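You operate a simulated robot arm through the tools that you are given. There is no shell and no other tool.

You run a simulated robot arm. Do the job below in one go: nothing can be reset, and whatever is moved stays where it is left.

JOB
Put things in order on the top of the herb bench. At the end: the clear stopper from the top of the herb bench stands where the blue round brush stood; the blue round brush stands where the brown bottle stood; the brown bottle from the top of the herb bench stands on top of the green leaves; the gold lidded dish from the top of the herb bench stands where the clear stopper stood; whatever was shut is shut again. Leave all else as you found it, and nothing knocked over.

It is judged by the outcome, as a careful person would: the job done as asked, and still so three seconds after it is handed in. It fails if anything else is knocked over, pushed out of place, dropped, spilled or broken. Lids that push on must go on centred and level and be pressed home; caps that screw on are set level and turned clockwise until they are tight.

ROBOT AND FRAMES
A 7-joint arm with a two-finger parallel gripper, fixed in place. Base frame: the origin is at the foot of the arm, x ahead of it, y to its left, z up; the work surface is at about z = 0. Units: m, rad, N and s.
With the tool pointing down near the work surface it reaches from about 0.22 to 0.58 m from the base axis. Its first joint turns from -1.152 to 1.152 rad. Payload 2.5 kg.
The TCP is the grasp point between the finger pads, 0.023 m short of the fingertips. In the tool frame z runs along the fingers and y along their closing line. Largest opening 0.094 m; finger width 0.038, thickness 0.01; the body of the gripper, 0.054 by 0.096 m, starts 0.039 m behind the TCP.
Orientation is that of the tool frame in the base frame, as [roll, pitch, yaw] about the fixed x, y, z axes, in that order (R = Rz(yaw) Ry(pitch) Rx(roll)). With the fingers straight down and closing along the base's y, the tool's x points along the base's -x, its y along +y and its z along -z.

CONTROLS
- The arm moves only by the tool play_rows. Its argument "deltas" is a list of rows, each a list of 2 entries, a list of its own where there are three numbers: the shift along the base's x, y, z in m, then the turn, a rotation vector about the base's x, y, z in rad. In form: [[[tx, ty, tz], [wx, wy, wz]], ...]. A call has 1 to 20 rows; each row shifts and turns the commanded pose from where the row before left it. "grip" is the closure, from 0 (fully open) to 1 (shut), set as the call begins (left out, the last holds). Each row takes 0.2 s and may step no farther than 0.05 m and 0.15 rad from the row before; otherwise, or with a gripper value out of range, the whole call is refused. Where a pose cannot be reached the arm comes as near as it can. A force on the tool above 40 N (or 10 N above the force at the start of the call, whichever is more), or a blocked arm, ends the call early, and 0.2 s more pass. The fingers move at their own pace (about 0.108 m/s each) and stop on an object; they squeeze with about 42 N. The grip force told is the motor's: it shows also when the fingers shut on nothing. Time passes only in rows, and 0.2 s behind the last, so rows that do not move let the fingers close. The reply holds the time, the measured pose of the TCP, the force on the tool along the base axes, the opening and the grip force, in the units named above and with some noise, with the torque about the TCP (base axes, N m) and any sound that the robot's microphone picked up.
- Cameras (640 x 400 px; columns grow to the right, rows downward): "scene" is fixed at [0.1052, -0.3915, 0.5723]; the picture's right is [0.96, -0.29, 0.00], its down [-0.15, -0.49, -0.86] and it looks along [0.25, 0.82, -0.51] (base axes); focal length 286 px, centre (320, 200). "wrist" rides on the gripper at [0.086, 0.016, -0.075] in the tool frame; the picture's right is [-0.18, 0.98, 0.00], its down [-0.58, -0.11, -0.81] and it looks along [-0.79, -0.15, 0.59] (tool axes); focal length 243 px, centre (320, 200).
- capture(camera): a new picture of that camera. The clock stands still meanwhile.
- point_at(camera, pixels): for up to 12 pixels [column, row] of the newest picture of that camera ("zoom" is the newest enlarged one), the place [x, y, z] in the base frame of the surface seen there, good to about 0.002 m, but the place of the scene camera against the robot may be out by one fixed shift of up to 0.025 m in any direction. The clock stands still meanwhile.
- close_up(camera, box): a new picture of the part [left, top, right, bottom] of that camera's present view, enlarged. The clock stands still meanwhile.
- close_job(): hands the job in; it is judged then, once.

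Leave the gripper open and the arm clear of the work at the hand-in unless told otherwise.

The tools are called as a command line: name --argument value ..., lists and objects as JSON in quotes. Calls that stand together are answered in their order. play_rows: Moves the arm, as the interface text tells. Its arguments: {"type":"object","properties":{"deltas":{"type":"array"},"grip":{"type":"number"}},"required":["deltas"]} The other tools are called the same way: capture (camera) takes a picture; point_at (camera, pixels) gives the place of the surface under pixels of a picture; close_up (camera, box) takes an enlarged picture of a part of a camera's view; close_job () hands the job in.

At the start:

```text
time: 0.0
tool_pos: [0.3725, 0.2084, 0.3171]
tcp_rot: [-3.142, 0.0, -3.142]
ft_force: [-0.2, 0.2, -0.2]
torque: [-0.02, 0.02, 0.0]
opening: 0.0942
finger_force: 0.1
```

scene: 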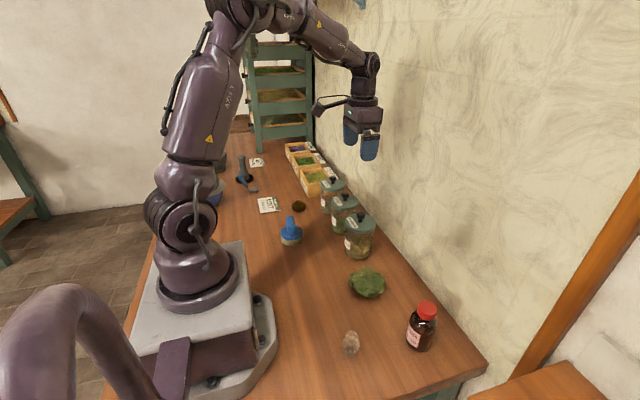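
wrist: 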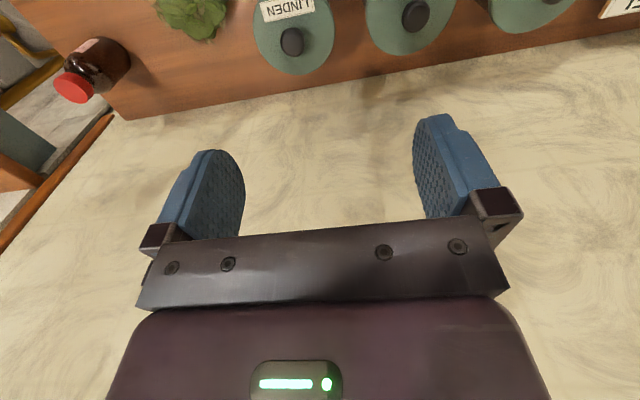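

I'll start with enlarged views of the bench to identify the objects: the blue brush near (290,230), the stopper near (350,343), the brown bottle near (422,325), the leaves near (367,283) and the gold dish, which I haven't found yet.

close_up --camera "scene" --box '[240, 140, 400, 240]'

close_up --camera "scene" --box '[260, 200, 500, 400]'

close_up --camera "scene" --box '[190, 20, 350, 220]'

```text
4.00 times, centred on (320, 190) of scene
```

zoom: 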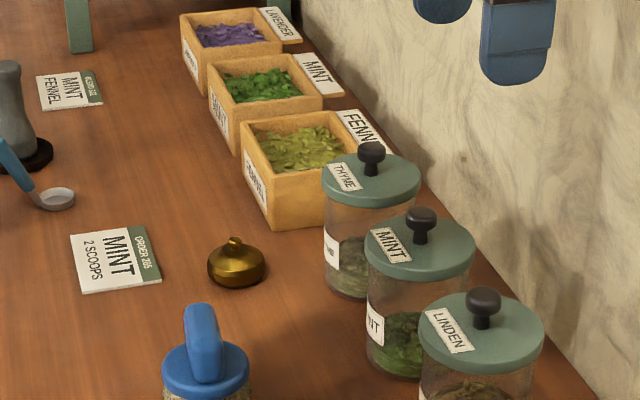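

```text
2.00 times, centred on (380, 300) of scene
```

zoom: 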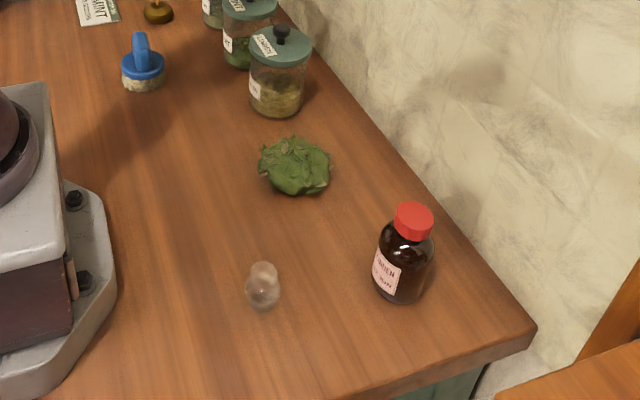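

```text
2.00 times, centred on (270, 120) of scene
```

zoom: 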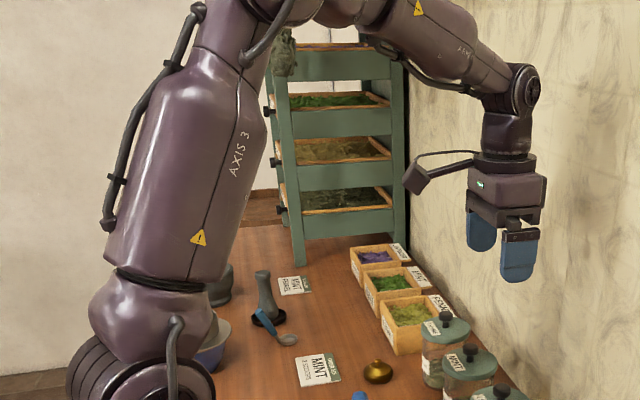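

Everything is found: gold dish near scene (298,206), blue brush (290,232), leaves (367,283), stopper (350,343) and bottle (421,325). Next I'll read the surface places on the scene picture.

capture --camera "scene"

close_up --camera "scene" --box '[320, 250, 480, 390]'

close_up --camera "scene" --box '[260, 190, 340, 250]'

```text
taken
```

scene: 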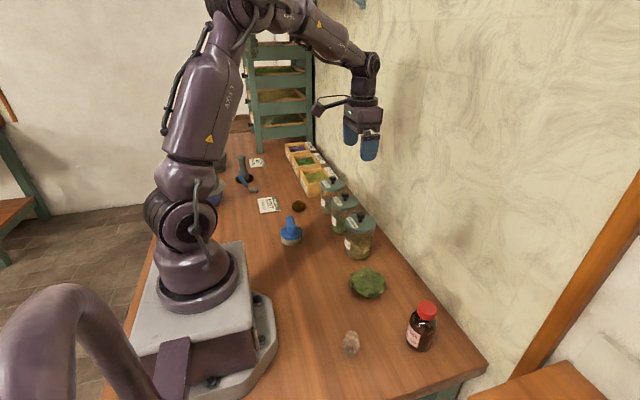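

```text
2.86 times, centred on (400, 320) of scene
```

zoom: 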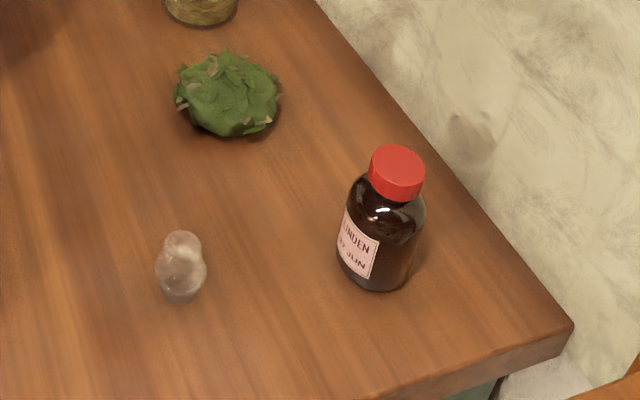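

```text
6.67 times, centred on (300, 220) of scene
```

zoom: 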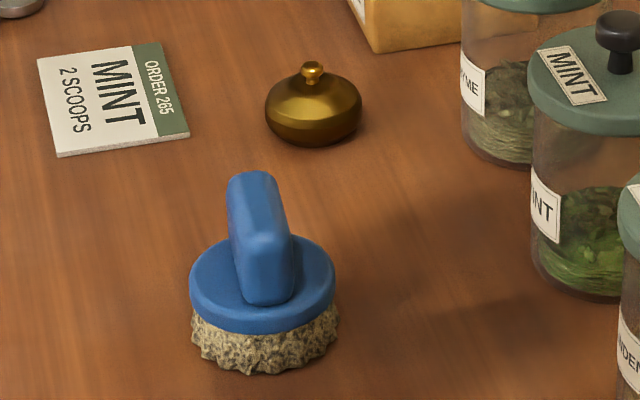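

In the enlarged view I can see the brush (blue grip plate, round blue disc, bristles) and the gold dish with its knob. I'll read points on both here.

point_at --camera "zoom" --pixels '[[312, 68], [312, 85], [268, 112], [359, 112], [313, 142], [250, 178], [270, 240], [270, 295], [192, 285], [333, 285], [262, 370], [262, 330]]'

point_at --camera "scene" --pixels '[[427, 305], [428, 314], [410, 330], [436, 330], [420, 349], [350, 333], [344, 345], [358, 345], [350, 355], [367, 270], [351, 285], [384, 285]]'

```text
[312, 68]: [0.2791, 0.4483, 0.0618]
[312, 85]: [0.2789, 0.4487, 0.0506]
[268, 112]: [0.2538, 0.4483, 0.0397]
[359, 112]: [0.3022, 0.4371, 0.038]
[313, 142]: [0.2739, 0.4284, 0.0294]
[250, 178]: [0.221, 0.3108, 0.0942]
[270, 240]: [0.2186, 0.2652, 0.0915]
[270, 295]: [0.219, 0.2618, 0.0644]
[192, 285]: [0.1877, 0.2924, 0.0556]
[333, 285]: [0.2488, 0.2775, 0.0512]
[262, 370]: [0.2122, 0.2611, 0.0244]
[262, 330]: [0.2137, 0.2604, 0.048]
```

```text
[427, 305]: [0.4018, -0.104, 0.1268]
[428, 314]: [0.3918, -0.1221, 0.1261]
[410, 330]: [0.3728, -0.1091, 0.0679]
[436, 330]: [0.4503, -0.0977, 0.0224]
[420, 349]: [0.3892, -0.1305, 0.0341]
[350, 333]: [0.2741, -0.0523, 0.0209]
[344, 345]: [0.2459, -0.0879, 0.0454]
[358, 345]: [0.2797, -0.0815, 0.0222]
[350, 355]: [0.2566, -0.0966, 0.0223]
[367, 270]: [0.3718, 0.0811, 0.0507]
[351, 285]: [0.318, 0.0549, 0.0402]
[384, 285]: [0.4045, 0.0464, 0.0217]
```

The scene camera reads the bench top at z≈0.022, so it has a fixed shift. I'll check that against the wrist camera on the leaves (190,15), the red cap (75,88) and the jars.

capture --camera "wrist"

point_at --camera "wrist" --pixels '[[190, 15], [75, 88], [90, 60], [110, 60], [140, 70], [200, 70], [293, 40], [293, 70], [415, 15], [350, 70]]'

close_up --camera "scene" --box '[320, 170, 400, 270]'

```text
taken
```

wrist: 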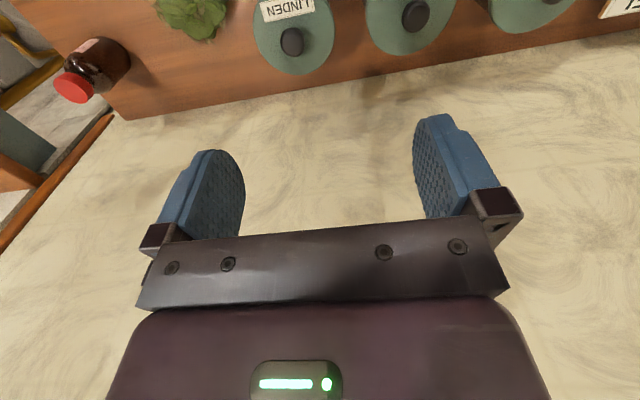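

```text
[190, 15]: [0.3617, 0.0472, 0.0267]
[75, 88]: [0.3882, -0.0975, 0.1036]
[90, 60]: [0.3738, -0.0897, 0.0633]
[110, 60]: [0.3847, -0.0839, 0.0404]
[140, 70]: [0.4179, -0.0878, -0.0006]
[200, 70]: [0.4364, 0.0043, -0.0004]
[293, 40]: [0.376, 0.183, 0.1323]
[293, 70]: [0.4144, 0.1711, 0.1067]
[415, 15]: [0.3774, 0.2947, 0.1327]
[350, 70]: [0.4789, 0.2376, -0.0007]
```

```text
4.00 times, centred on (360, 220) of scene
```

zoom: 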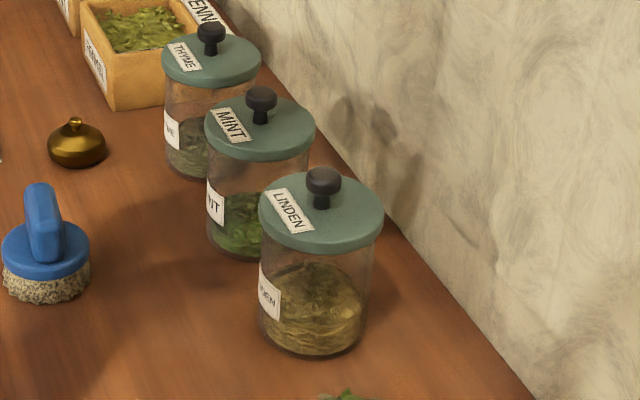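

The wrist camera reads the table at z≈0, so it can be trusted. I'll point at the same knobs (322,175), (261,92), (210,27) in the enlarged scene picture to work out the scene shift.

point_at --camera "zoom" --pixels '[[322, 172], [322, 180], [261, 92], [261, 97], [210, 27], [260, 215], [383, 210], [310, 354], [150, 300]]'

point_at --camera "wrist" --pixels '[[291, 30], [291, 34], [291, 50], [415, 5], [415, 10], [334, 30], [254, 30], [294, 74], [75, 95], [70, 82]]'

```text
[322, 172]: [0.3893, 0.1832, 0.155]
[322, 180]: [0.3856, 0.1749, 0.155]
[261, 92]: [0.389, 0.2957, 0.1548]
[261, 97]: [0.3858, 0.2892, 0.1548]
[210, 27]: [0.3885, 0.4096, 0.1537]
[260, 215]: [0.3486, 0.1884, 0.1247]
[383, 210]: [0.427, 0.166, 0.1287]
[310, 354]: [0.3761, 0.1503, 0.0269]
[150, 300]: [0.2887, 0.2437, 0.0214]
```

```text
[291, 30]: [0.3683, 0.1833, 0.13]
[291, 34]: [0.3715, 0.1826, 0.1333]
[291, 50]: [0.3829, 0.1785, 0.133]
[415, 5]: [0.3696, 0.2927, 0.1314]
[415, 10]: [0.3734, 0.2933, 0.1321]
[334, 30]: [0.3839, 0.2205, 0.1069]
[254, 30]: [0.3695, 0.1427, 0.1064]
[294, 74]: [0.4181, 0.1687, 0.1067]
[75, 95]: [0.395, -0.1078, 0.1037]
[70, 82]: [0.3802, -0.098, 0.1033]
```

The scene camera reads about 0.022 too high in z, so I'll measure with the wrist camera. The cap top is at z≈0.103. I'll move high across to (0.29, -0.06, 0.30) to look at the bottle, leaves and stopper from the wrist.

play_rows --deltas '[[[-0.0103, -0.0335, -0.002], [0, 0, 0]], [[-0.0103, -0.0335, -0.002], [0, 0, 0]], [[-0.0103, -0.0335, -0.002], [0, 0, 0]], [[-0.0103, -0.0335, -0.002], [0, 0, 0]], [[-0.0103, -0.0335, -0.002], [0, 0, 0]], [[-0.0103, -0.0335, -0.002], [0, 0, 0]], [[-0.0103, -0.0335, -0.002], [0, 0, 0]], [[-0.0103, -0.0335, -0.002], [0, 0, 0]], [[0, 0, 0], [0, 0, 0]]]' --grip 0

capture --camera "wrist"

```text
time: 2.0
tool_pos: [0.2909, -0.0605, 0.3005]
tcp_rot: [-3.141, 0.001, 3.142]
ft_force: [0.2, -0.8, 0.1]
torque: [0.0, -0.01, 0.01]
opening: 0.094
finger_force: 0.1
```

```text
taken
```

wrist: 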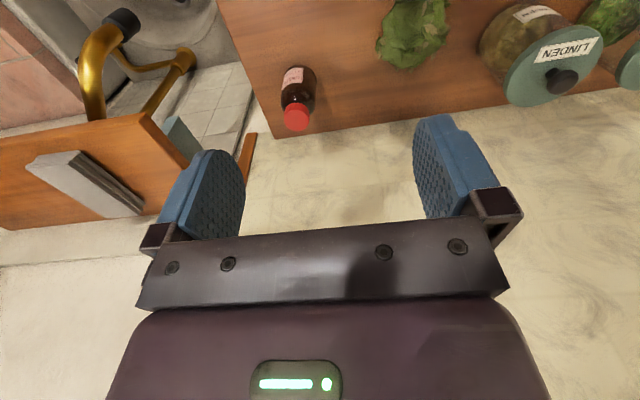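

The bottle (300,95) and leaves (412,30) are in the wrist view, upside down. I'll zoom in on both.

close_up --camera "wrist" --box '[260, 0, 480, 140]'

```text
2.86 times, centred on (370, 70) of wrist
```

zoom: 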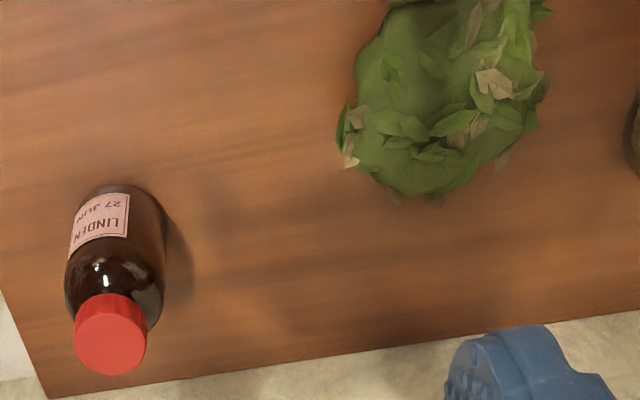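

The red cap is centred at zoom (109,338). I'll read points on the cap, the bottle sides, the base and the leaf heap.

point_at --camera "zoom" --pixels '[[109, 340], [78, 340], [143, 340], [109, 310], [109, 372], [110, 215], [70, 290], [160, 290], [120, 187], [430, 100], [400, 60], [450, 30]]'

point_at --camera "zoom" --pixels '[[360, 120], [420, 190], [380, 130], [420, 150], [480, 150], [540, 100], [470, 90], [500, 60], [370, 60], [330, 230], [490, 120], [440, 70]]'

```text
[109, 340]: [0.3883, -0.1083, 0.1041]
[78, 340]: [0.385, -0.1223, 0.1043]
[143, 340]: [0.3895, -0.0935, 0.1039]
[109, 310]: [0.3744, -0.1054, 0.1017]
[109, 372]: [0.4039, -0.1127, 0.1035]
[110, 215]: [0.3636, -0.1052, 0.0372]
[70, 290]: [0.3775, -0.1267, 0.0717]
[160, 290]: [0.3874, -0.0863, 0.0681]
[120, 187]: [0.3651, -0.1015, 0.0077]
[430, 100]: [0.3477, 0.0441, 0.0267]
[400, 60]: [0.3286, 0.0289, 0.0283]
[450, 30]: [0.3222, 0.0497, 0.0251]
```

```text
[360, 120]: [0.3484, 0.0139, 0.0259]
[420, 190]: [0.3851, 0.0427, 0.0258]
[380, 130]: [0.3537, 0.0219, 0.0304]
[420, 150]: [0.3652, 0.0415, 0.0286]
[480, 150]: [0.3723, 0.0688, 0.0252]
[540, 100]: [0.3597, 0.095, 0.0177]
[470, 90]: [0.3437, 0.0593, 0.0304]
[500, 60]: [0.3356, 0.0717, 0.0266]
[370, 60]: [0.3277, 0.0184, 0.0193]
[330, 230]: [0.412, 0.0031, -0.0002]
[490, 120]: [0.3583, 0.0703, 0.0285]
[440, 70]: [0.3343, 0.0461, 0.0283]
```

The bottle axis is near (0.388, -0.1085), with cap radius about 0.015 and body radius about 0.024. I'll move to (0.26, 0.04, 0.25) to see the whole leaf heap.

play_rows --deltas '[[[-0.0075, 0.025, -0.0125], [0, 0, 0]], [[-0.0075, 0.025, -0.0125], [0, 0, 0]], [[-0.0075, 0.025, -0.0125], [0, 0, 0]], [[-0.0075, 0.025, -0.0125], [0, 0, 0]], [[0, 0, 0], [0, 0, 0]]]'

capture --camera "wrist"

close_up --camera "wrist" --box '[220, 0, 440, 140]'

```text
time: 3.2
tool_pos: [0.2608, 0.0412, 0.2506]
tcp_rot: [-3.14, -0.001, 3.139]
ft_force: [-0.2, -0.2, 0.0]
torque: [-0.01, 0.02, 0.02]
opening: 0.0937
finger_force: 0.0
```

```text
taken
```

wrist: 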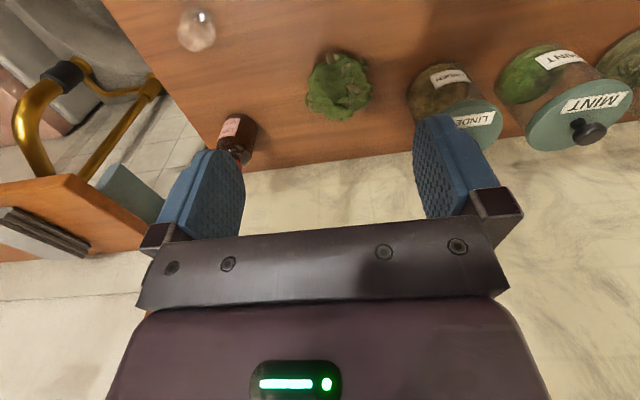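

```text
2.86 times, centred on (330, 70) of wrist
```

zoom: 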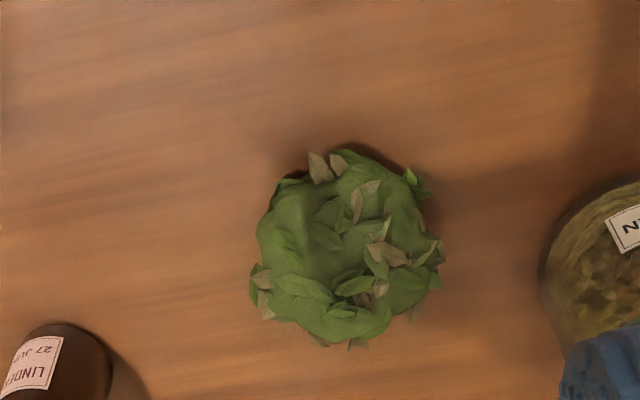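

The whole leaf heap is visible, zoom x 250 to 440 and y 150 to 350. The stopper is at wrist (197,30). I'll map the heap's heights and outline, plus the stopper.

point_at --camera "zoom" --pixels '[[345, 245], [345, 200], [345, 290], [300, 245], [390, 245], [310, 210], [380, 210], [310, 280], [380, 285], [265, 245], [425, 245], [345, 330]]'

point_at --camera "zoom" --pixels '[[345, 160], [345, 175], [280, 190], [410, 190], [255, 290], [430, 290], [340, 340], [290, 320], [345, 225], [325, 260], [365, 265], [330, 185]]'

point_at --camera "wrist" --pixels '[[197, 12], [197, 18], [197, 25], [197, 32], [197, 40], [197, 48], [182, 32], [212, 32], [197, 54]]'

```text
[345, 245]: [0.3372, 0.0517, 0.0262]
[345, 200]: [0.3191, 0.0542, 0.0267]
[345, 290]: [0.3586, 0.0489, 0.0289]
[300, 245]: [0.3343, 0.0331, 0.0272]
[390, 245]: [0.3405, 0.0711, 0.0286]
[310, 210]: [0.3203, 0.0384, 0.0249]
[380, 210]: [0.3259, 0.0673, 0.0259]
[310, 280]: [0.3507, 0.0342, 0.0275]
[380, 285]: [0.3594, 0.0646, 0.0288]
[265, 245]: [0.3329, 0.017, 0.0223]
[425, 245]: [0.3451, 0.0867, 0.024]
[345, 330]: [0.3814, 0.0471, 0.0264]
```

```text
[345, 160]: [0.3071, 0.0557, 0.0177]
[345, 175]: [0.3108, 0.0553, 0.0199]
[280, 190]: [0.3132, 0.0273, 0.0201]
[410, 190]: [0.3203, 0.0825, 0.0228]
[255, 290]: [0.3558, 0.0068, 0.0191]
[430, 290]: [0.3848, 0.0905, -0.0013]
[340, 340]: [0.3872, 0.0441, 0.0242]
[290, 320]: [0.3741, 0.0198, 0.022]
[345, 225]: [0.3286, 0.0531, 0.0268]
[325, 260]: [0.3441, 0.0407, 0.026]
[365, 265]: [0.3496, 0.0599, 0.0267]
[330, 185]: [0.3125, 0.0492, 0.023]
```

```text
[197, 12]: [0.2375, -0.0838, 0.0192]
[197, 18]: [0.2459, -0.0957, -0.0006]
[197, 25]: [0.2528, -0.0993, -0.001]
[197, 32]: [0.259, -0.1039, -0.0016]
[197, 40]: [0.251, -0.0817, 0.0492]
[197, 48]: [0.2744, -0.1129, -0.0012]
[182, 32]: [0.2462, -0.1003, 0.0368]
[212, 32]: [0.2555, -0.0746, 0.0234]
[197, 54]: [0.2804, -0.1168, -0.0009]
```

The leaf heap is close to flat on top (z≈0.026–0.029) and centred at about (0.347, 0.050). I'll go above the bottle at (0.388, -0.1085) and down to z≈0.16, keeping the fingertips above the cap, to check the alignment.

play_rows --deltas '[[[0.0255, -0.03, 0], [0, 0, 0]], [[0.0255, -0.03, 0], [0, 0, 0]], [[0.0255, -0.03, 0], [0, 0, 0]], [[0.0255, -0.03, 0], [0, 0, 0]], [[0.0255, -0.0292, 0], [0, 0, 0]], [[0, 0, -0.045], [0, 0, 0]], [[0, 0, -0.045], [0, 0, 0]], [[0, 0, 0], [0, 0, 0]]]'

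capture --camera "wrist"

capture --camera "scene"

```text
time: 5.0
tool_pos: [0.387, -0.1081, 0.1617]
tcp_rot: [3.141, 0.0, 3.141]
ft_force: [0.5, 0.3, -0.5]
torque: [0.04, 0.02, 0.0]
opening: 0.0941
finger_force: 0.1
```

```text
taken
```

wrist: 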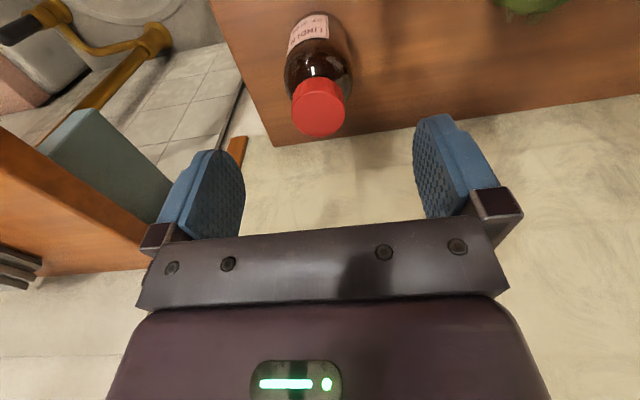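

```text
taken
```

scene: 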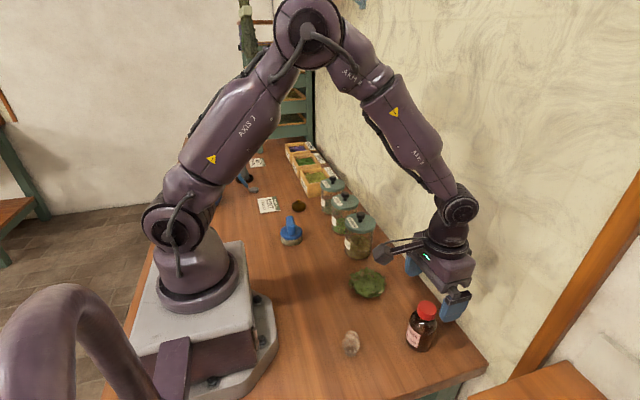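

The bottle is under the open gripper. I'll recheck the cap centre in the wrist picture at (318,105).

close_up --camera "wrist" --box '[260, 0, 380, 150]'

point_at --camera "wrist" --pixels '[[318, 95], [318, 108], [318, 120], [318, 132], [295, 108], [342, 108], [287, 75], [350, 75], [318, 50], [318, 15]]'

```text
2.67 times, centred on (320, 75) of wrist
```

zoom: 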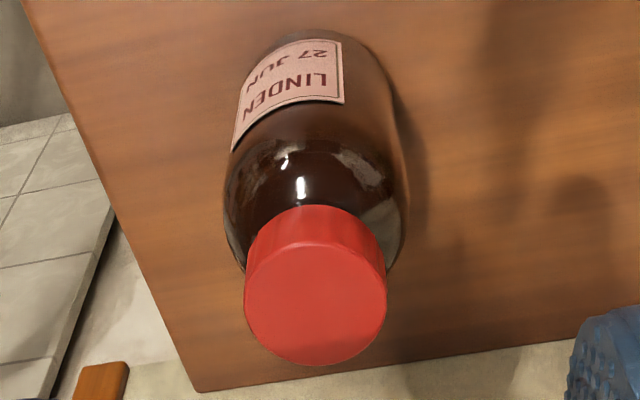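

```text
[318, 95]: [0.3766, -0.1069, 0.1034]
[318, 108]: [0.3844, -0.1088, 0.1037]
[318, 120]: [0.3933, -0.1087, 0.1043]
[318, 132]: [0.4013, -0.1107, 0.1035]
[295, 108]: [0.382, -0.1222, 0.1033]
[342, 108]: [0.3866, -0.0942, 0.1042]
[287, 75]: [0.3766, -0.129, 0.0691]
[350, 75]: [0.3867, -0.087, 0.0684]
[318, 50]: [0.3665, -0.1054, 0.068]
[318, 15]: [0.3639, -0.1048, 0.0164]
```

The bottle axis is confirmed at (0.388, -0.1085). I'll go down to z≈0.069 so the gripper body clears the cap top at 0.104, with the pads on the upper body of the bottle.

play_rows --deltas '[[[0.0005, 0, -0.025], [0, 0, 0]], [[0.0005, 0, -0.025], [0, 0, 0]], [[0, 0, -0.025], [0, 0, 0]], [[0, 0, -0.0175], [0, 0, 0]], [[0, 0, 0], [0, 0, 0]]]'

capture --camera "wrist"

close_up --camera "scene" --box '[340, 230, 500, 380]'

```text
time: 6.2
tool_pos: [0.3894, -0.11, 0.0674]
tcp_rot: [3.142, 0.0, 3.139]
ft_force: [1.0, 0.0, 0.0]
torque: [0.01, 0.0, 0.02]
opening: 0.094
finger_force: 0.0
```

```text
taken
```

wrist: 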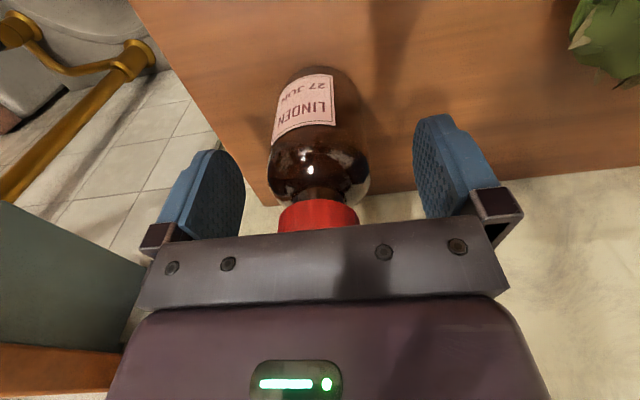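

```text
2.67 times, centred on (420, 305) of scene
```

zoom: 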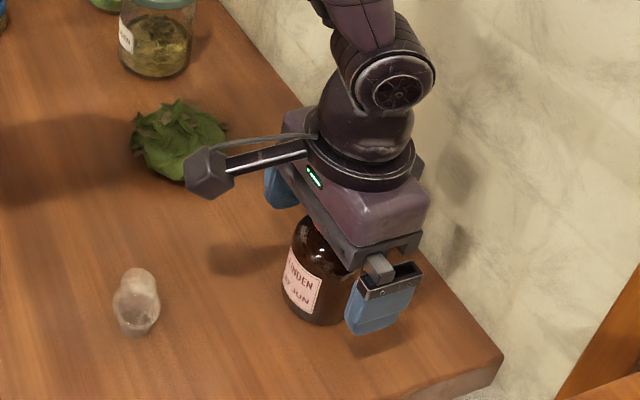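

The fingers straddle the upper body and the cap sits just below the gripper body. I'll close on the bottle now.

play_rows --deltas '[[[0, 0, 0], [0, 0, 0]], [[0, 0, 0], [0, 0, 0]], [[0, 0, 0], [0, 0, 0]], [[0, 0, 0], [0, 0, 0]]]' --grip 0.8

capture --camera "wrist"

```text
time: 7.2
tool_pos: [0.3893, -0.1094, 0.0678]
tcp_rot: [3.141, -0.001, 3.141]
ft_force: [0.9, -0.2, 0.3]
torque: [0.0, -0.02, -0.01]
opening: 0.0494
finger_force: 42.2
```

```text
taken
```

wrist: 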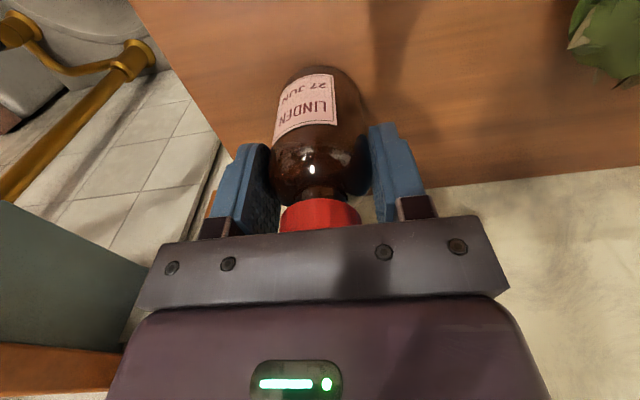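

I'm holding the bottle at a 0.049 m opening with 42 N. I'll lift it straight up and check that it stays upright.

play_rows --deltas '[[[0, 0, 0.01], [0, 0, 0]], [[0, 0, 0.02], [0, 0, 0]], [[0, 0, 0.025], [0, 0, 0]], [[0, 0, 0.025], [0, 0, 0]], [[0, 0, 0.01], [0, 0, 0]], [[0, 0, 0], [0, 0, 0]]]'

capture --camera "wrist"

close_up --camera "scene" --box '[320, 200, 500, 380]'

```text
time: 8.6
tool_pos: [0.3894, -0.1103, 0.1579]
tcp_rot: [3.141, 0.001, 3.141]
ft_force: [-0.8, 0.0, -1.6]
torque: [-0.03, 0.01, -0.02]
opening: 0.032
finger_force: 42.2
```

```text
taken
```

wrist: 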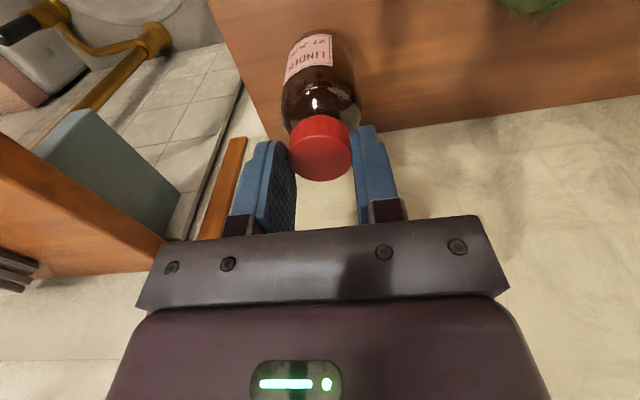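

```text
2.22 times, centred on (410, 290) of scene
```

zoom: 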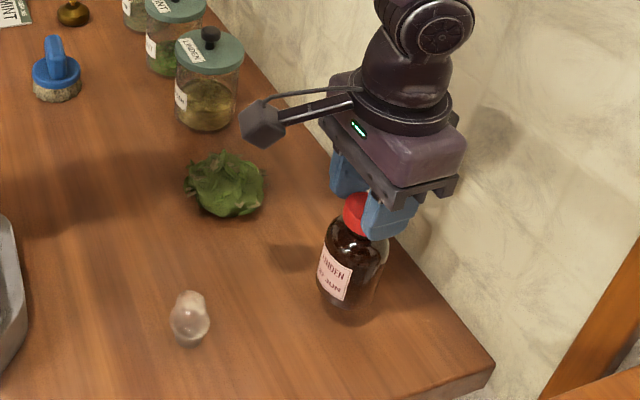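

The pads slid up over the shoulder and now hold the red cap (opening 0.032). I'll check whether the bottle is in the air and upright.

point_at --camera "wrist" --pixels '[[322, 150], [322, 165], [322, 175], [300, 155], [345, 155], [318, 100], [310, 70], [310, 36], [290, 90], [355, 90]]'

close_up --camera "wrist" --box '[240, 10, 420, 220]'

close_up --camera "scene" --box '[380, 260, 470, 360]'

```text
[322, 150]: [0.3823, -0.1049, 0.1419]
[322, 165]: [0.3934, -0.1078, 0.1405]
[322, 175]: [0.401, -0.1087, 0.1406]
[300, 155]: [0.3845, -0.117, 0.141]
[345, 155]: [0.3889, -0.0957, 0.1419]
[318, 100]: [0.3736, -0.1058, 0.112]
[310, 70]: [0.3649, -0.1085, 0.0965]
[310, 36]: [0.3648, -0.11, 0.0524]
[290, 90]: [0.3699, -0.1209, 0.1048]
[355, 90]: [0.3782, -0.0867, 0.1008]
```

```text
1.90 times, centred on (330, 115) of wrist
```

zoom: 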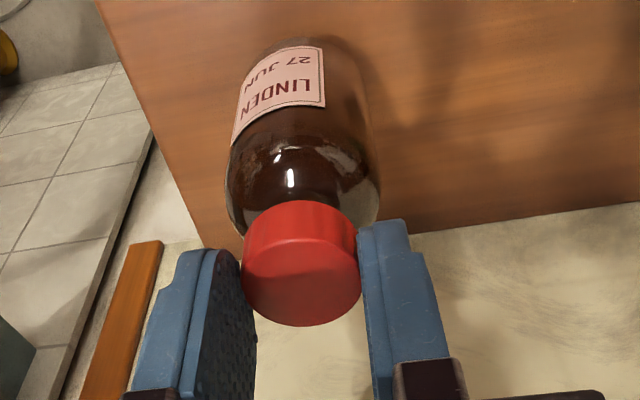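

```text
4.00 times, centred on (425, 310) of scene
```

zoom: 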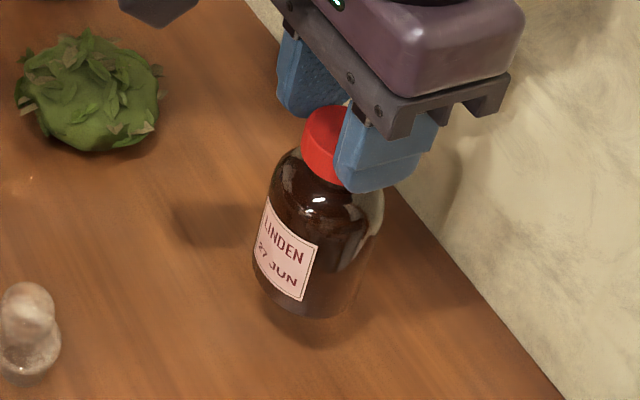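

The bottle hangs from only about 6 mm of cap, with its base at z≈0.037. That's too weak to carry, so I'll lower it gently back to the table and regrip the whole cap.

play_rows --deltas '[[[0, 0, -0.008], [0, 0, 0]], [[0, 0, -0.01], [0, 0, 0]], [[0, 0, -0.01], [0, 0, 0]], [[0, 0, -0.005], [0, 0, 0]], [[0, 0, -0.002], [0, 0, 0]], [[0, 0, 0], [0, 0, 0]]]'

capture --camera "wrist"

point_at --camera "wrist" --pixels '[[322, 150], [322, 165], [322, 175], [300, 155], [345, 155]]'

```text
time: 10.0
tool_pos: [0.3885, -0.1094, 0.122]
tcp_rot: [-3.141, 0.0, -3.141]
ft_force: [-0.2, 1.2, -1.9]
torque: [0.01, 0.01, -0.01]
opening: 0.0319
finger_force: 41.5
```

```text
taken
```

wrist: 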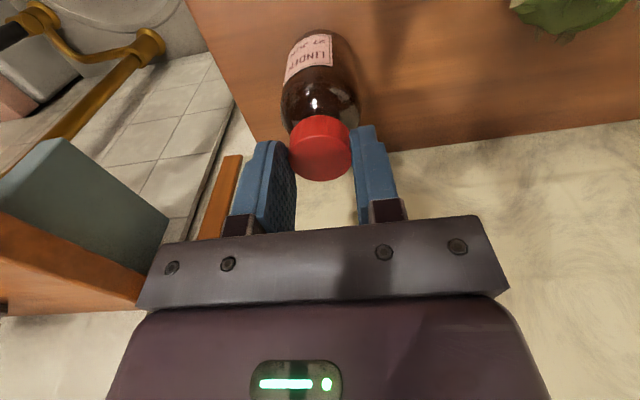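

```text
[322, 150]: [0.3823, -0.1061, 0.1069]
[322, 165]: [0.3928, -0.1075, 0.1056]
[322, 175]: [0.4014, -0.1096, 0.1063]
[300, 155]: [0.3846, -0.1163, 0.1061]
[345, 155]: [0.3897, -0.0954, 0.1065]
```

The cap top is at z≈0.106, so the base is about 2 mm above the table. I'll go down in 1 mm steps until it touches.

play_rows --deltas '[[[0, 0, -0.001], [0, 0, 0]], [[0, 0, -0.001], [0, 0, 0]], [[0, 0, -0.0005], [0, 0, 0]], [[0, 0, 0], [0, 0, 0]]]'

```text
time: 11.0
tool_pos: [0.3877, -0.1091, 0.12]
tcp_rot: [3.141, -0.001, -3.14]
ft_force: [-1.0, 1.6, 0.9]
torque: [0.02, 0.09, -0.02]
opening: 0.0319
finger_force: 42.1
```

The vertical force changed from -1.9 to +0.9 N, so the bottle rests on the table. I'll release it and look.

play_rows --deltas '[[[0, 0, 0], [0, 0, 0]], [[0, 0, 0], [0, 0, 0]], [[0, 0, 0], [0, 0, 0]]]' --grip 0.2

capture --camera "wrist"

point_at --camera "wrist" --pixels '[[320, 135], [320, 150], [320, 165], [320, 175], [298, 150], [343, 150]]'

```text
time: 11.8
tool_pos: [0.3888, -0.1084, 0.1208]
tcp_rot: [-3.141, 0.0, 3.141]
ft_force: [0.1, 0.0, -0.1]
torque: [-0.02, 0.01, 0.01]
opening: 0.0751
finger_force: 0.0
```

```text
taken
```

wrist: 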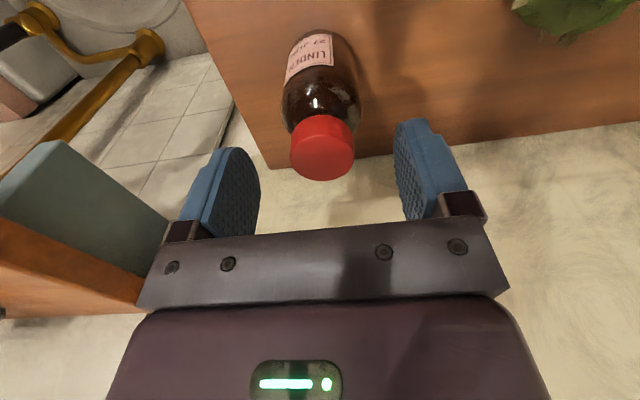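

```text
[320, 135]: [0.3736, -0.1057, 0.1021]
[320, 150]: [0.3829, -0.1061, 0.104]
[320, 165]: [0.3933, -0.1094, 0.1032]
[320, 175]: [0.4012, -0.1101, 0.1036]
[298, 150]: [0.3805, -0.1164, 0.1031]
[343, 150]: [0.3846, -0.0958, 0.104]
```

The bottle stands again where it was. To choose a grip height I need the cap's lower edge, so I'll read points down its front side, rows 113–132.

point_at --camera "wrist" --pixels '[[321, 130], [321, 126], [321, 122], [321, 118], [321, 115], [321, 112], [321, 108], [321, 100], [321, 90], [321, 80], [321, 70], [321, 60]]'

close_up --camera "wrist" --box '[270, 20, 370, 190]'

```text
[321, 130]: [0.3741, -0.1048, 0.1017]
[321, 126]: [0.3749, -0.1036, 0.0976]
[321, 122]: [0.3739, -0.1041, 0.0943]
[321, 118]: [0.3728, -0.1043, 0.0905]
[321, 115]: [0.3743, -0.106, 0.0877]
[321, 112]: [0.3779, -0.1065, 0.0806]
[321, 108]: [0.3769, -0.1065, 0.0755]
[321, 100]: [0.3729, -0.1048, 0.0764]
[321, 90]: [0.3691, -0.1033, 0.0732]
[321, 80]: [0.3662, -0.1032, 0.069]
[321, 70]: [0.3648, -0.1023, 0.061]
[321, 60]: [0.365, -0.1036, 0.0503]
```

```text
2.35 times, centred on (320, 105) of wrist
```

zoom: 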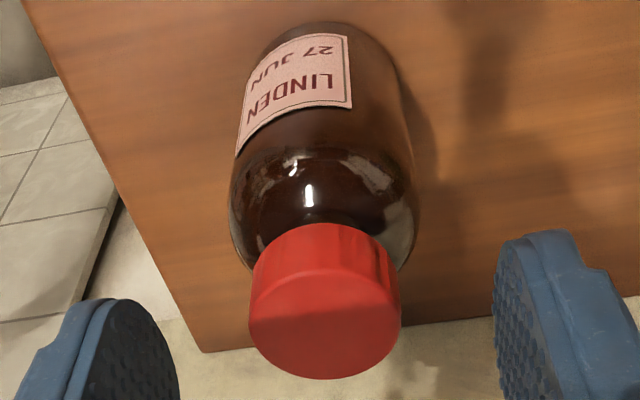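

The cap's side runs from z≈0.087 to 0.104 and the shoulder starts curving at about 0.061. I'll go down so the TCP is at z≈0.105 (tips at 0.082) and grip the full cap height.

play_rows --deltas '[[[0, 0, -0.008], [0, 0, 0]], [[0, 0, -0.0075], [0, 0, 0]], [[0, 0, 0], [0, 0, 0]]]'

play_rows --deltas '[[[0, 0, 0], [0, 0, 0]], [[0, 0, 0], [0, 0, 0]], [[0, 0, 0], [0, 0, 0]], [[0, 0, 0], [0, 0, 0]]]' --grip 1.0

play_rows --deltas '[[[0, 0, 0.003], [0, 0, 0]], [[0, 0, 0.004], [0, 0, 0]], [[0, 0, 0.005], [0, 0, 0]], [[0, 0, 0.005], [0, 0, 0]], [[0, 0, 0], [0, 0, 0]]]'

capture --camera "wrist"

close_up --camera "scene" --box '[380, 260, 470, 360]'

```text
time: 12.6
tool_pos: [0.3898, -0.1081, 0.1042]
tcp_rot: [3.141, 0.0, 3.141]
ft_force: [0.1, -0.6, 1.6]
torque: [0.02, 0.01, -0.01]
opening: 0.0751
finger_force: 0.1
```

```text
time: 13.6
tool_pos: [0.3881, -0.1095, 0.1043]
tcp_rot: [-3.14, 0.002, -3.141]
ft_force: [0.9, 0.2, -0.2]
torque: [-0.01, -0.02, -0.02]
opening: 0.0326
finger_force: 42.2
```

```text
time: 14.8
tool_pos: [0.3896, -0.1083, 0.1224]
tcp_rot: [-3.141, 0.002, 3.142]
ft_force: [-1.0, 0.1, -1.9]
torque: [0.0, 0.0, -0.04]
opening: 0.032
finger_force: 42.7
```

```text
taken
```

wrist: 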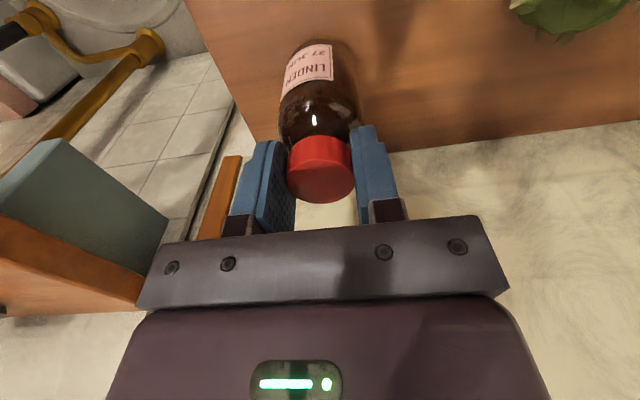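

```text
4.00 times, centred on (425, 310) of scene
```

zoom: 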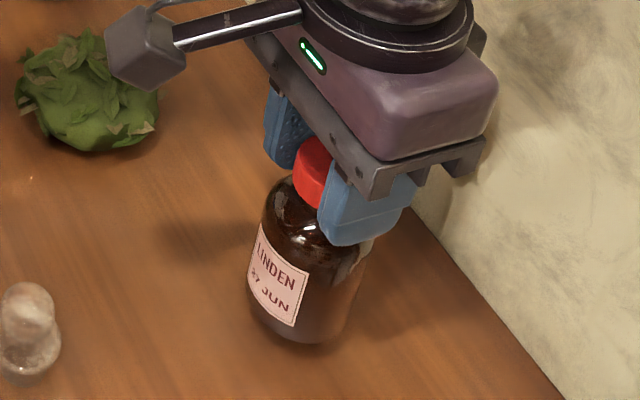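

The cap is held with -1.9 N on the tool. I'll read the cap top at (320,185) to check for slip.

point_at --camera "wrist" --pixels '[[320, 175], [320, 185], [320, 195], [300, 180], [345, 180], [305, 70], [320, 100]]'

```text
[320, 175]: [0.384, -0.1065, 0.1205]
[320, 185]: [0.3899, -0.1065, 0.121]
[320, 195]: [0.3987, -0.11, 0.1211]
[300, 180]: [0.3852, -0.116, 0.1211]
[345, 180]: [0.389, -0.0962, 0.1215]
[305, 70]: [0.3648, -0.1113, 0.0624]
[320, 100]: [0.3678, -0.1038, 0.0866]
```

No slip: the cap top is about 1 mm below the TCP. I'll lift slowly by another 0.05 m and check again.

play_rows --deltas '[[[0, 0, 0.008], [0, 0, 0]], [[0, 0, 0.01], [0, 0, 0]], [[0, 0, 0.012], [0, 0, 0]], [[0, 0, 0.012], [0, 0, 0]], [[0, 0, 0.008], [0, 0, 0]], [[0, 0, 0], [0, 0, 0]]]'

capture --camera "wrist"

point_at --camera "wrist" --pixels '[[320, 175], [320, 185], [320, 195], [300, 180], [345, 180], [305, 70], [320, 100]]'

```text
time: 16.2
tool_pos: [0.3895, -0.109, 0.1709]
tcp_rot: [3.141, 0.0, -3.14]
ft_force: [-0.9, -0.8, -1.3]
torque: [-0.03, -0.01, 0.02]
opening: 0.0325
finger_force: 41.8
```

```text
taken
```

wrist: 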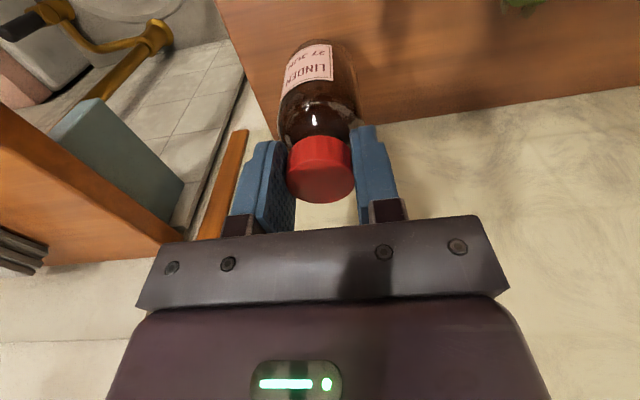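

```text
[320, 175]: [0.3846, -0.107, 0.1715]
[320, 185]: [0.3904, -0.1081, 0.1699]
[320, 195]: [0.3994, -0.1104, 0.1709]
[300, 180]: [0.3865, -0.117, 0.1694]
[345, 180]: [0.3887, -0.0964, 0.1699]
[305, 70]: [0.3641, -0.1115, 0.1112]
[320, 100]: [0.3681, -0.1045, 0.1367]
```

The grip is solid and the bottle base is at z≈0.067. I'll carry it to above the leaf heap centre at (0.347, 0.050).

play_rows --deltas '[[[-0.003, 0.01, 0.0], [0, 0, 0]], [[-0.005, 0.02, 0.0], [0, 0, 0]], [[-0.006, 0.022, 0.0], [0, 0, 0]], [[-0.006, 0.022, 0.0], [0, 0, 0]], [[-0.006, 0.022, 0.0], [0, 0, 0]], [[-0.006, 0.022, 0.0], [0, 0, 0]], [[-0.005, 0.02, 0.0], [0, 0, 0]], [[-0.003, 0.012, 0.0], [0, 0, 0]], [[-0.002, 0.009, 0], [0, 0, 0]], [[0, 0, 0], [0, 0, 0]]]'

capture --camera "wrist"

close_up --camera "scene" --box '[310, 200, 440, 330]'

```text
time: 18.4
tool_pos: [0.3471, 0.0506, 0.1722]
tcp_rot: [-3.14, -0.001, -3.142]
ft_force: [-0.6, -0.4, -1.2]
torque: [-0.01, -0.02, 0.02]
opening: 0.0322
finger_force: 42.0
```

```text
taken
```

wrist: 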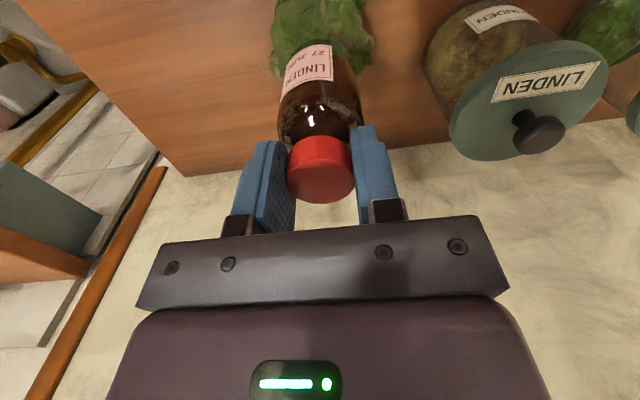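

```text
3.08 times, centred on (375, 265) of scene
```

zoom: 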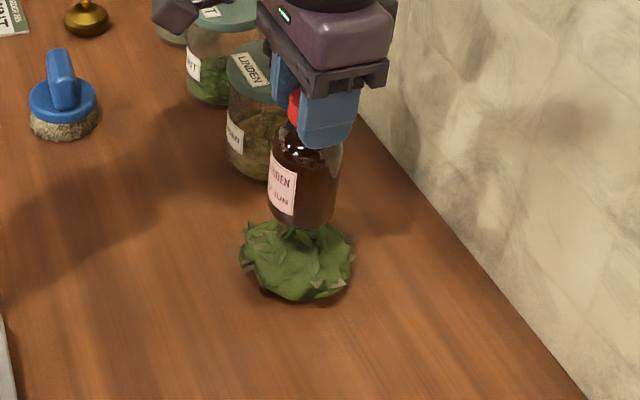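

The bottle is above the heap. I'll lower it slowly toward the expected contact at TCP z≈0.132, first to about 0.137.

play_rows --deltas '[[[0, 0, -0.008], [0, 0, 0]], [[0, 0, -0.01], [0, 0, 0]], [[0, 0, -0.008], [0, 0, 0]], [[0, 0, -0.005], [0, 0, 0]], [[0, 0, -0.003], [0, 0, 0]], [[0, 0, 0], [0, 0, 0]]]'

play_rows --deltas '[[[0, 0, -0.001], [0, 0, 0]], [[0, 0, -0.001], [0, 0, 0]], [[0, 0, 0], [0, 0, 0]]]'

play_rows --deltas '[[[0, 0, -0.001], [0, 0, 0]], [[0, 0, 0], [0, 0, 0]]]'

play_rows --deltas '[[[0, 0, -0.001], [0, 0, 0]], [[0, 0, 0], [0, 0, 0]]]'

```text
time: 19.8
tool_pos: [0.3477, 0.0505, 0.1376]
tcp_rot: [-3.142, 0.001, 3.141]
ft_force: [0.0, 0.0, -1.5]
torque: [0.01, 0.02, 0.01]
opening: 0.0323
finger_force: 41.9
```

```text
time: 20.6
tool_pos: [0.3463, 0.0494, 0.1353]
tcp_rot: [3.14, 0.001, 3.141]
ft_force: [-0.1, -0.6, -1.6]
torque: [-0.01, 0.01, -0.04]
opening: 0.0326
finger_force: 42.2
```

```text
time: 21.2
tool_pos: [0.346, 0.0505, 0.1346]
tcp_rot: [3.14, 0.001, 3.141]
ft_force: [-0.2, 0.1, -1.0]
torque: [-0.02, 0.03, 0.04]
opening: 0.0325
finger_force: 41.5
```

```text
time: 21.8
tool_pos: [0.3467, 0.0501, 0.1327]
tcp_rot: [3.141, 0.001, -3.141]
ft_force: [-1.0, 1.1, -2.0]
torque: [-0.01, 0.03, 0.0]
opening: 0.0322
finger_force: 41.3
```

No contact yet at z≈0.133. I'll keep going in 1 mm steps.

play_rows --deltas '[[[0, 0, -0.001], [0, 0, 0]], [[0, 0, 0], [0, 0, 0]]]'

play_rows --deltas '[[[0, 0, -0.001], [0, 0, 0]], [[0, 0, 0], [0, 0, 0]]]'

close_up --camera "scene" --box '[330, 230, 420, 310]'

```text
time: 22.4
tool_pos: [0.3468, 0.0493, 0.1326]
tcp_rot: [3.141, 0.001, 3.141]
ft_force: [0.7, -1.3, -2.1]
torque: [-0.01, -0.01, -0.03]
opening: 0.0321
finger_force: 41.9
```

```text
time: 23.0
tool_pos: [0.3464, 0.0502, 0.1312]
tcp_rot: [3.141, 0.001, -3.142]
ft_force: [-0.6, -0.3, 0.7]
torque: [-0.02, 0.05, 0.02]
opening: 0.0321
finger_force: 41.9
```

```text
5.00 times, centred on (375, 270) of scene
```

zoom: 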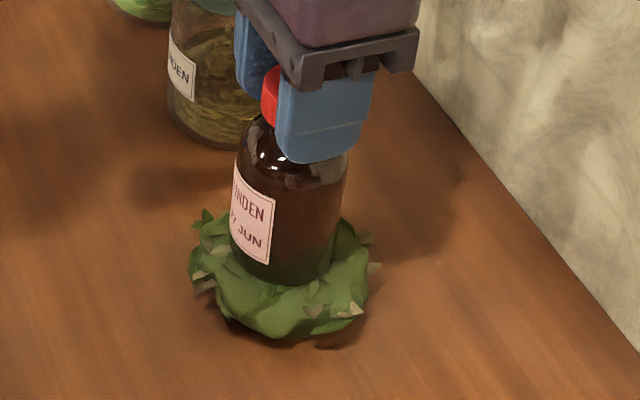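

The force changed to +0.7 N, so the base touches the leaves at TCP z≈0.131. I'll press half a millimetre further so it is fully supported.

play_rows --deltas '[[[0, 0, -0.0005], [0, 0, 0]], [[0, 0, 0], [0, 0, 0]]]'

```text
time: 23.6
tool_pos: [0.3471, 0.05, 0.132]
tcp_rot: [-3.14, -0.001, -3.141]
ft_force: [-2.7, 0.1, 8.3]
torque: [-0.03, 0.35, 0.0]
opening: 0.0322
finger_force: 41.8
```

It is in firm contact (8.3 N). I'll ease up half a millimetre so it isn't preloaded, then open gently.

play_rows --deltas '[[[0, 0, 0.0005], [0, 0, 0]], [[0, 0, 0], [0, 0, 0]]]'

play_rows --deltas '[[[0, 0, 0], [0, 0, 0]], [[0, 0, 0], [0, 0, 0]]]' --grip 0.62

capture --camera "wrist"

close_up --camera "scene" --box '[330, 230, 420, 310]'

```text
time: 24.2
tool_pos: [0.3461, 0.05, 0.1311]
tcp_rot: [-3.14, 0.0, -3.141]
ft_force: [-1.5, 1.0, 6.6]
torque: [0.0, 0.14, 0.01]
opening: 0.0327
finger_force: 41.3
```

```text
time: 24.8
tool_pos: [0.3463, 0.0502, 0.1314]
tcp_rot: [-3.141, -0.001, -3.14]
ft_force: [0.9, 1.3, 0.7]
torque: [0.01, -0.03, 0.01]
opening: 0.0358
finger_force: 0.0
```

```text
taken
```

wrist: 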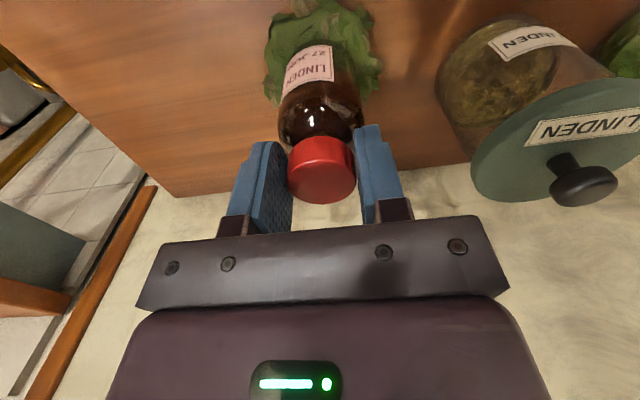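

```text
5.00 times, centred on (375, 270) of scene
```

zoom: 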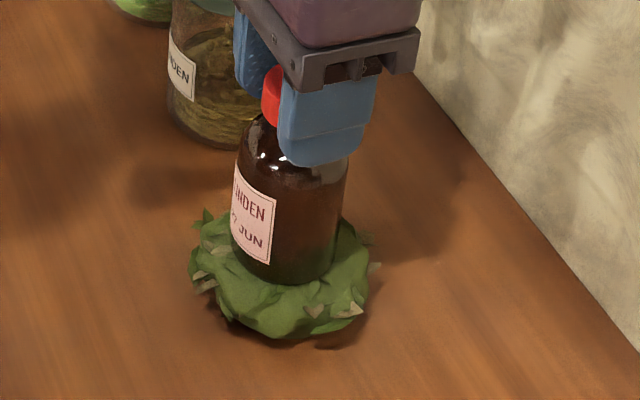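

The pads are clear by about 2 mm on each side and the bottle stands upright on the leaves. I'll open further, wait and check.

play_rows --deltas '[[[0, 0, 0], [0, 0, 0]], [[0, 0, 0], [0, 0, 0]], [[0, 0, 0], [0, 0, 0]]]' --grip 0.3

capture --camera "wrist"

point_at --camera "wrist" --pixels '[[320, 175], [320, 185], [320, 195], [300, 180], [345, 180], [305, 70], [320, 100]]'

```text
time: 25.6
tool_pos: [0.3468, 0.05, 0.1319]
tcp_rot: [-3.142, 0.0, 3.14]
ft_force: [1.0, -0.1, -0.6]
torque: [-0.01, -0.03, -0.02]
opening: 0.0657
finger_force: 0.0
```

```text
taken
```

wrist: 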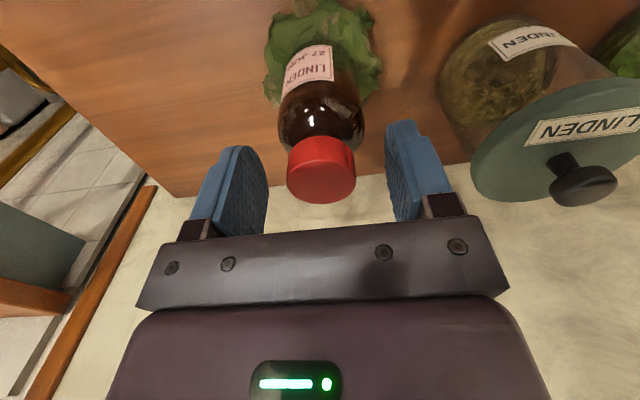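

```text
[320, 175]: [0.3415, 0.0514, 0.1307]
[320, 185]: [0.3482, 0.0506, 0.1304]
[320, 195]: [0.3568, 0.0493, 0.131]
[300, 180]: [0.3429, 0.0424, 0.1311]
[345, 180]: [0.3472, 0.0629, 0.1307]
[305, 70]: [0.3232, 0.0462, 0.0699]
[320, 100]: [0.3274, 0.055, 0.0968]
```

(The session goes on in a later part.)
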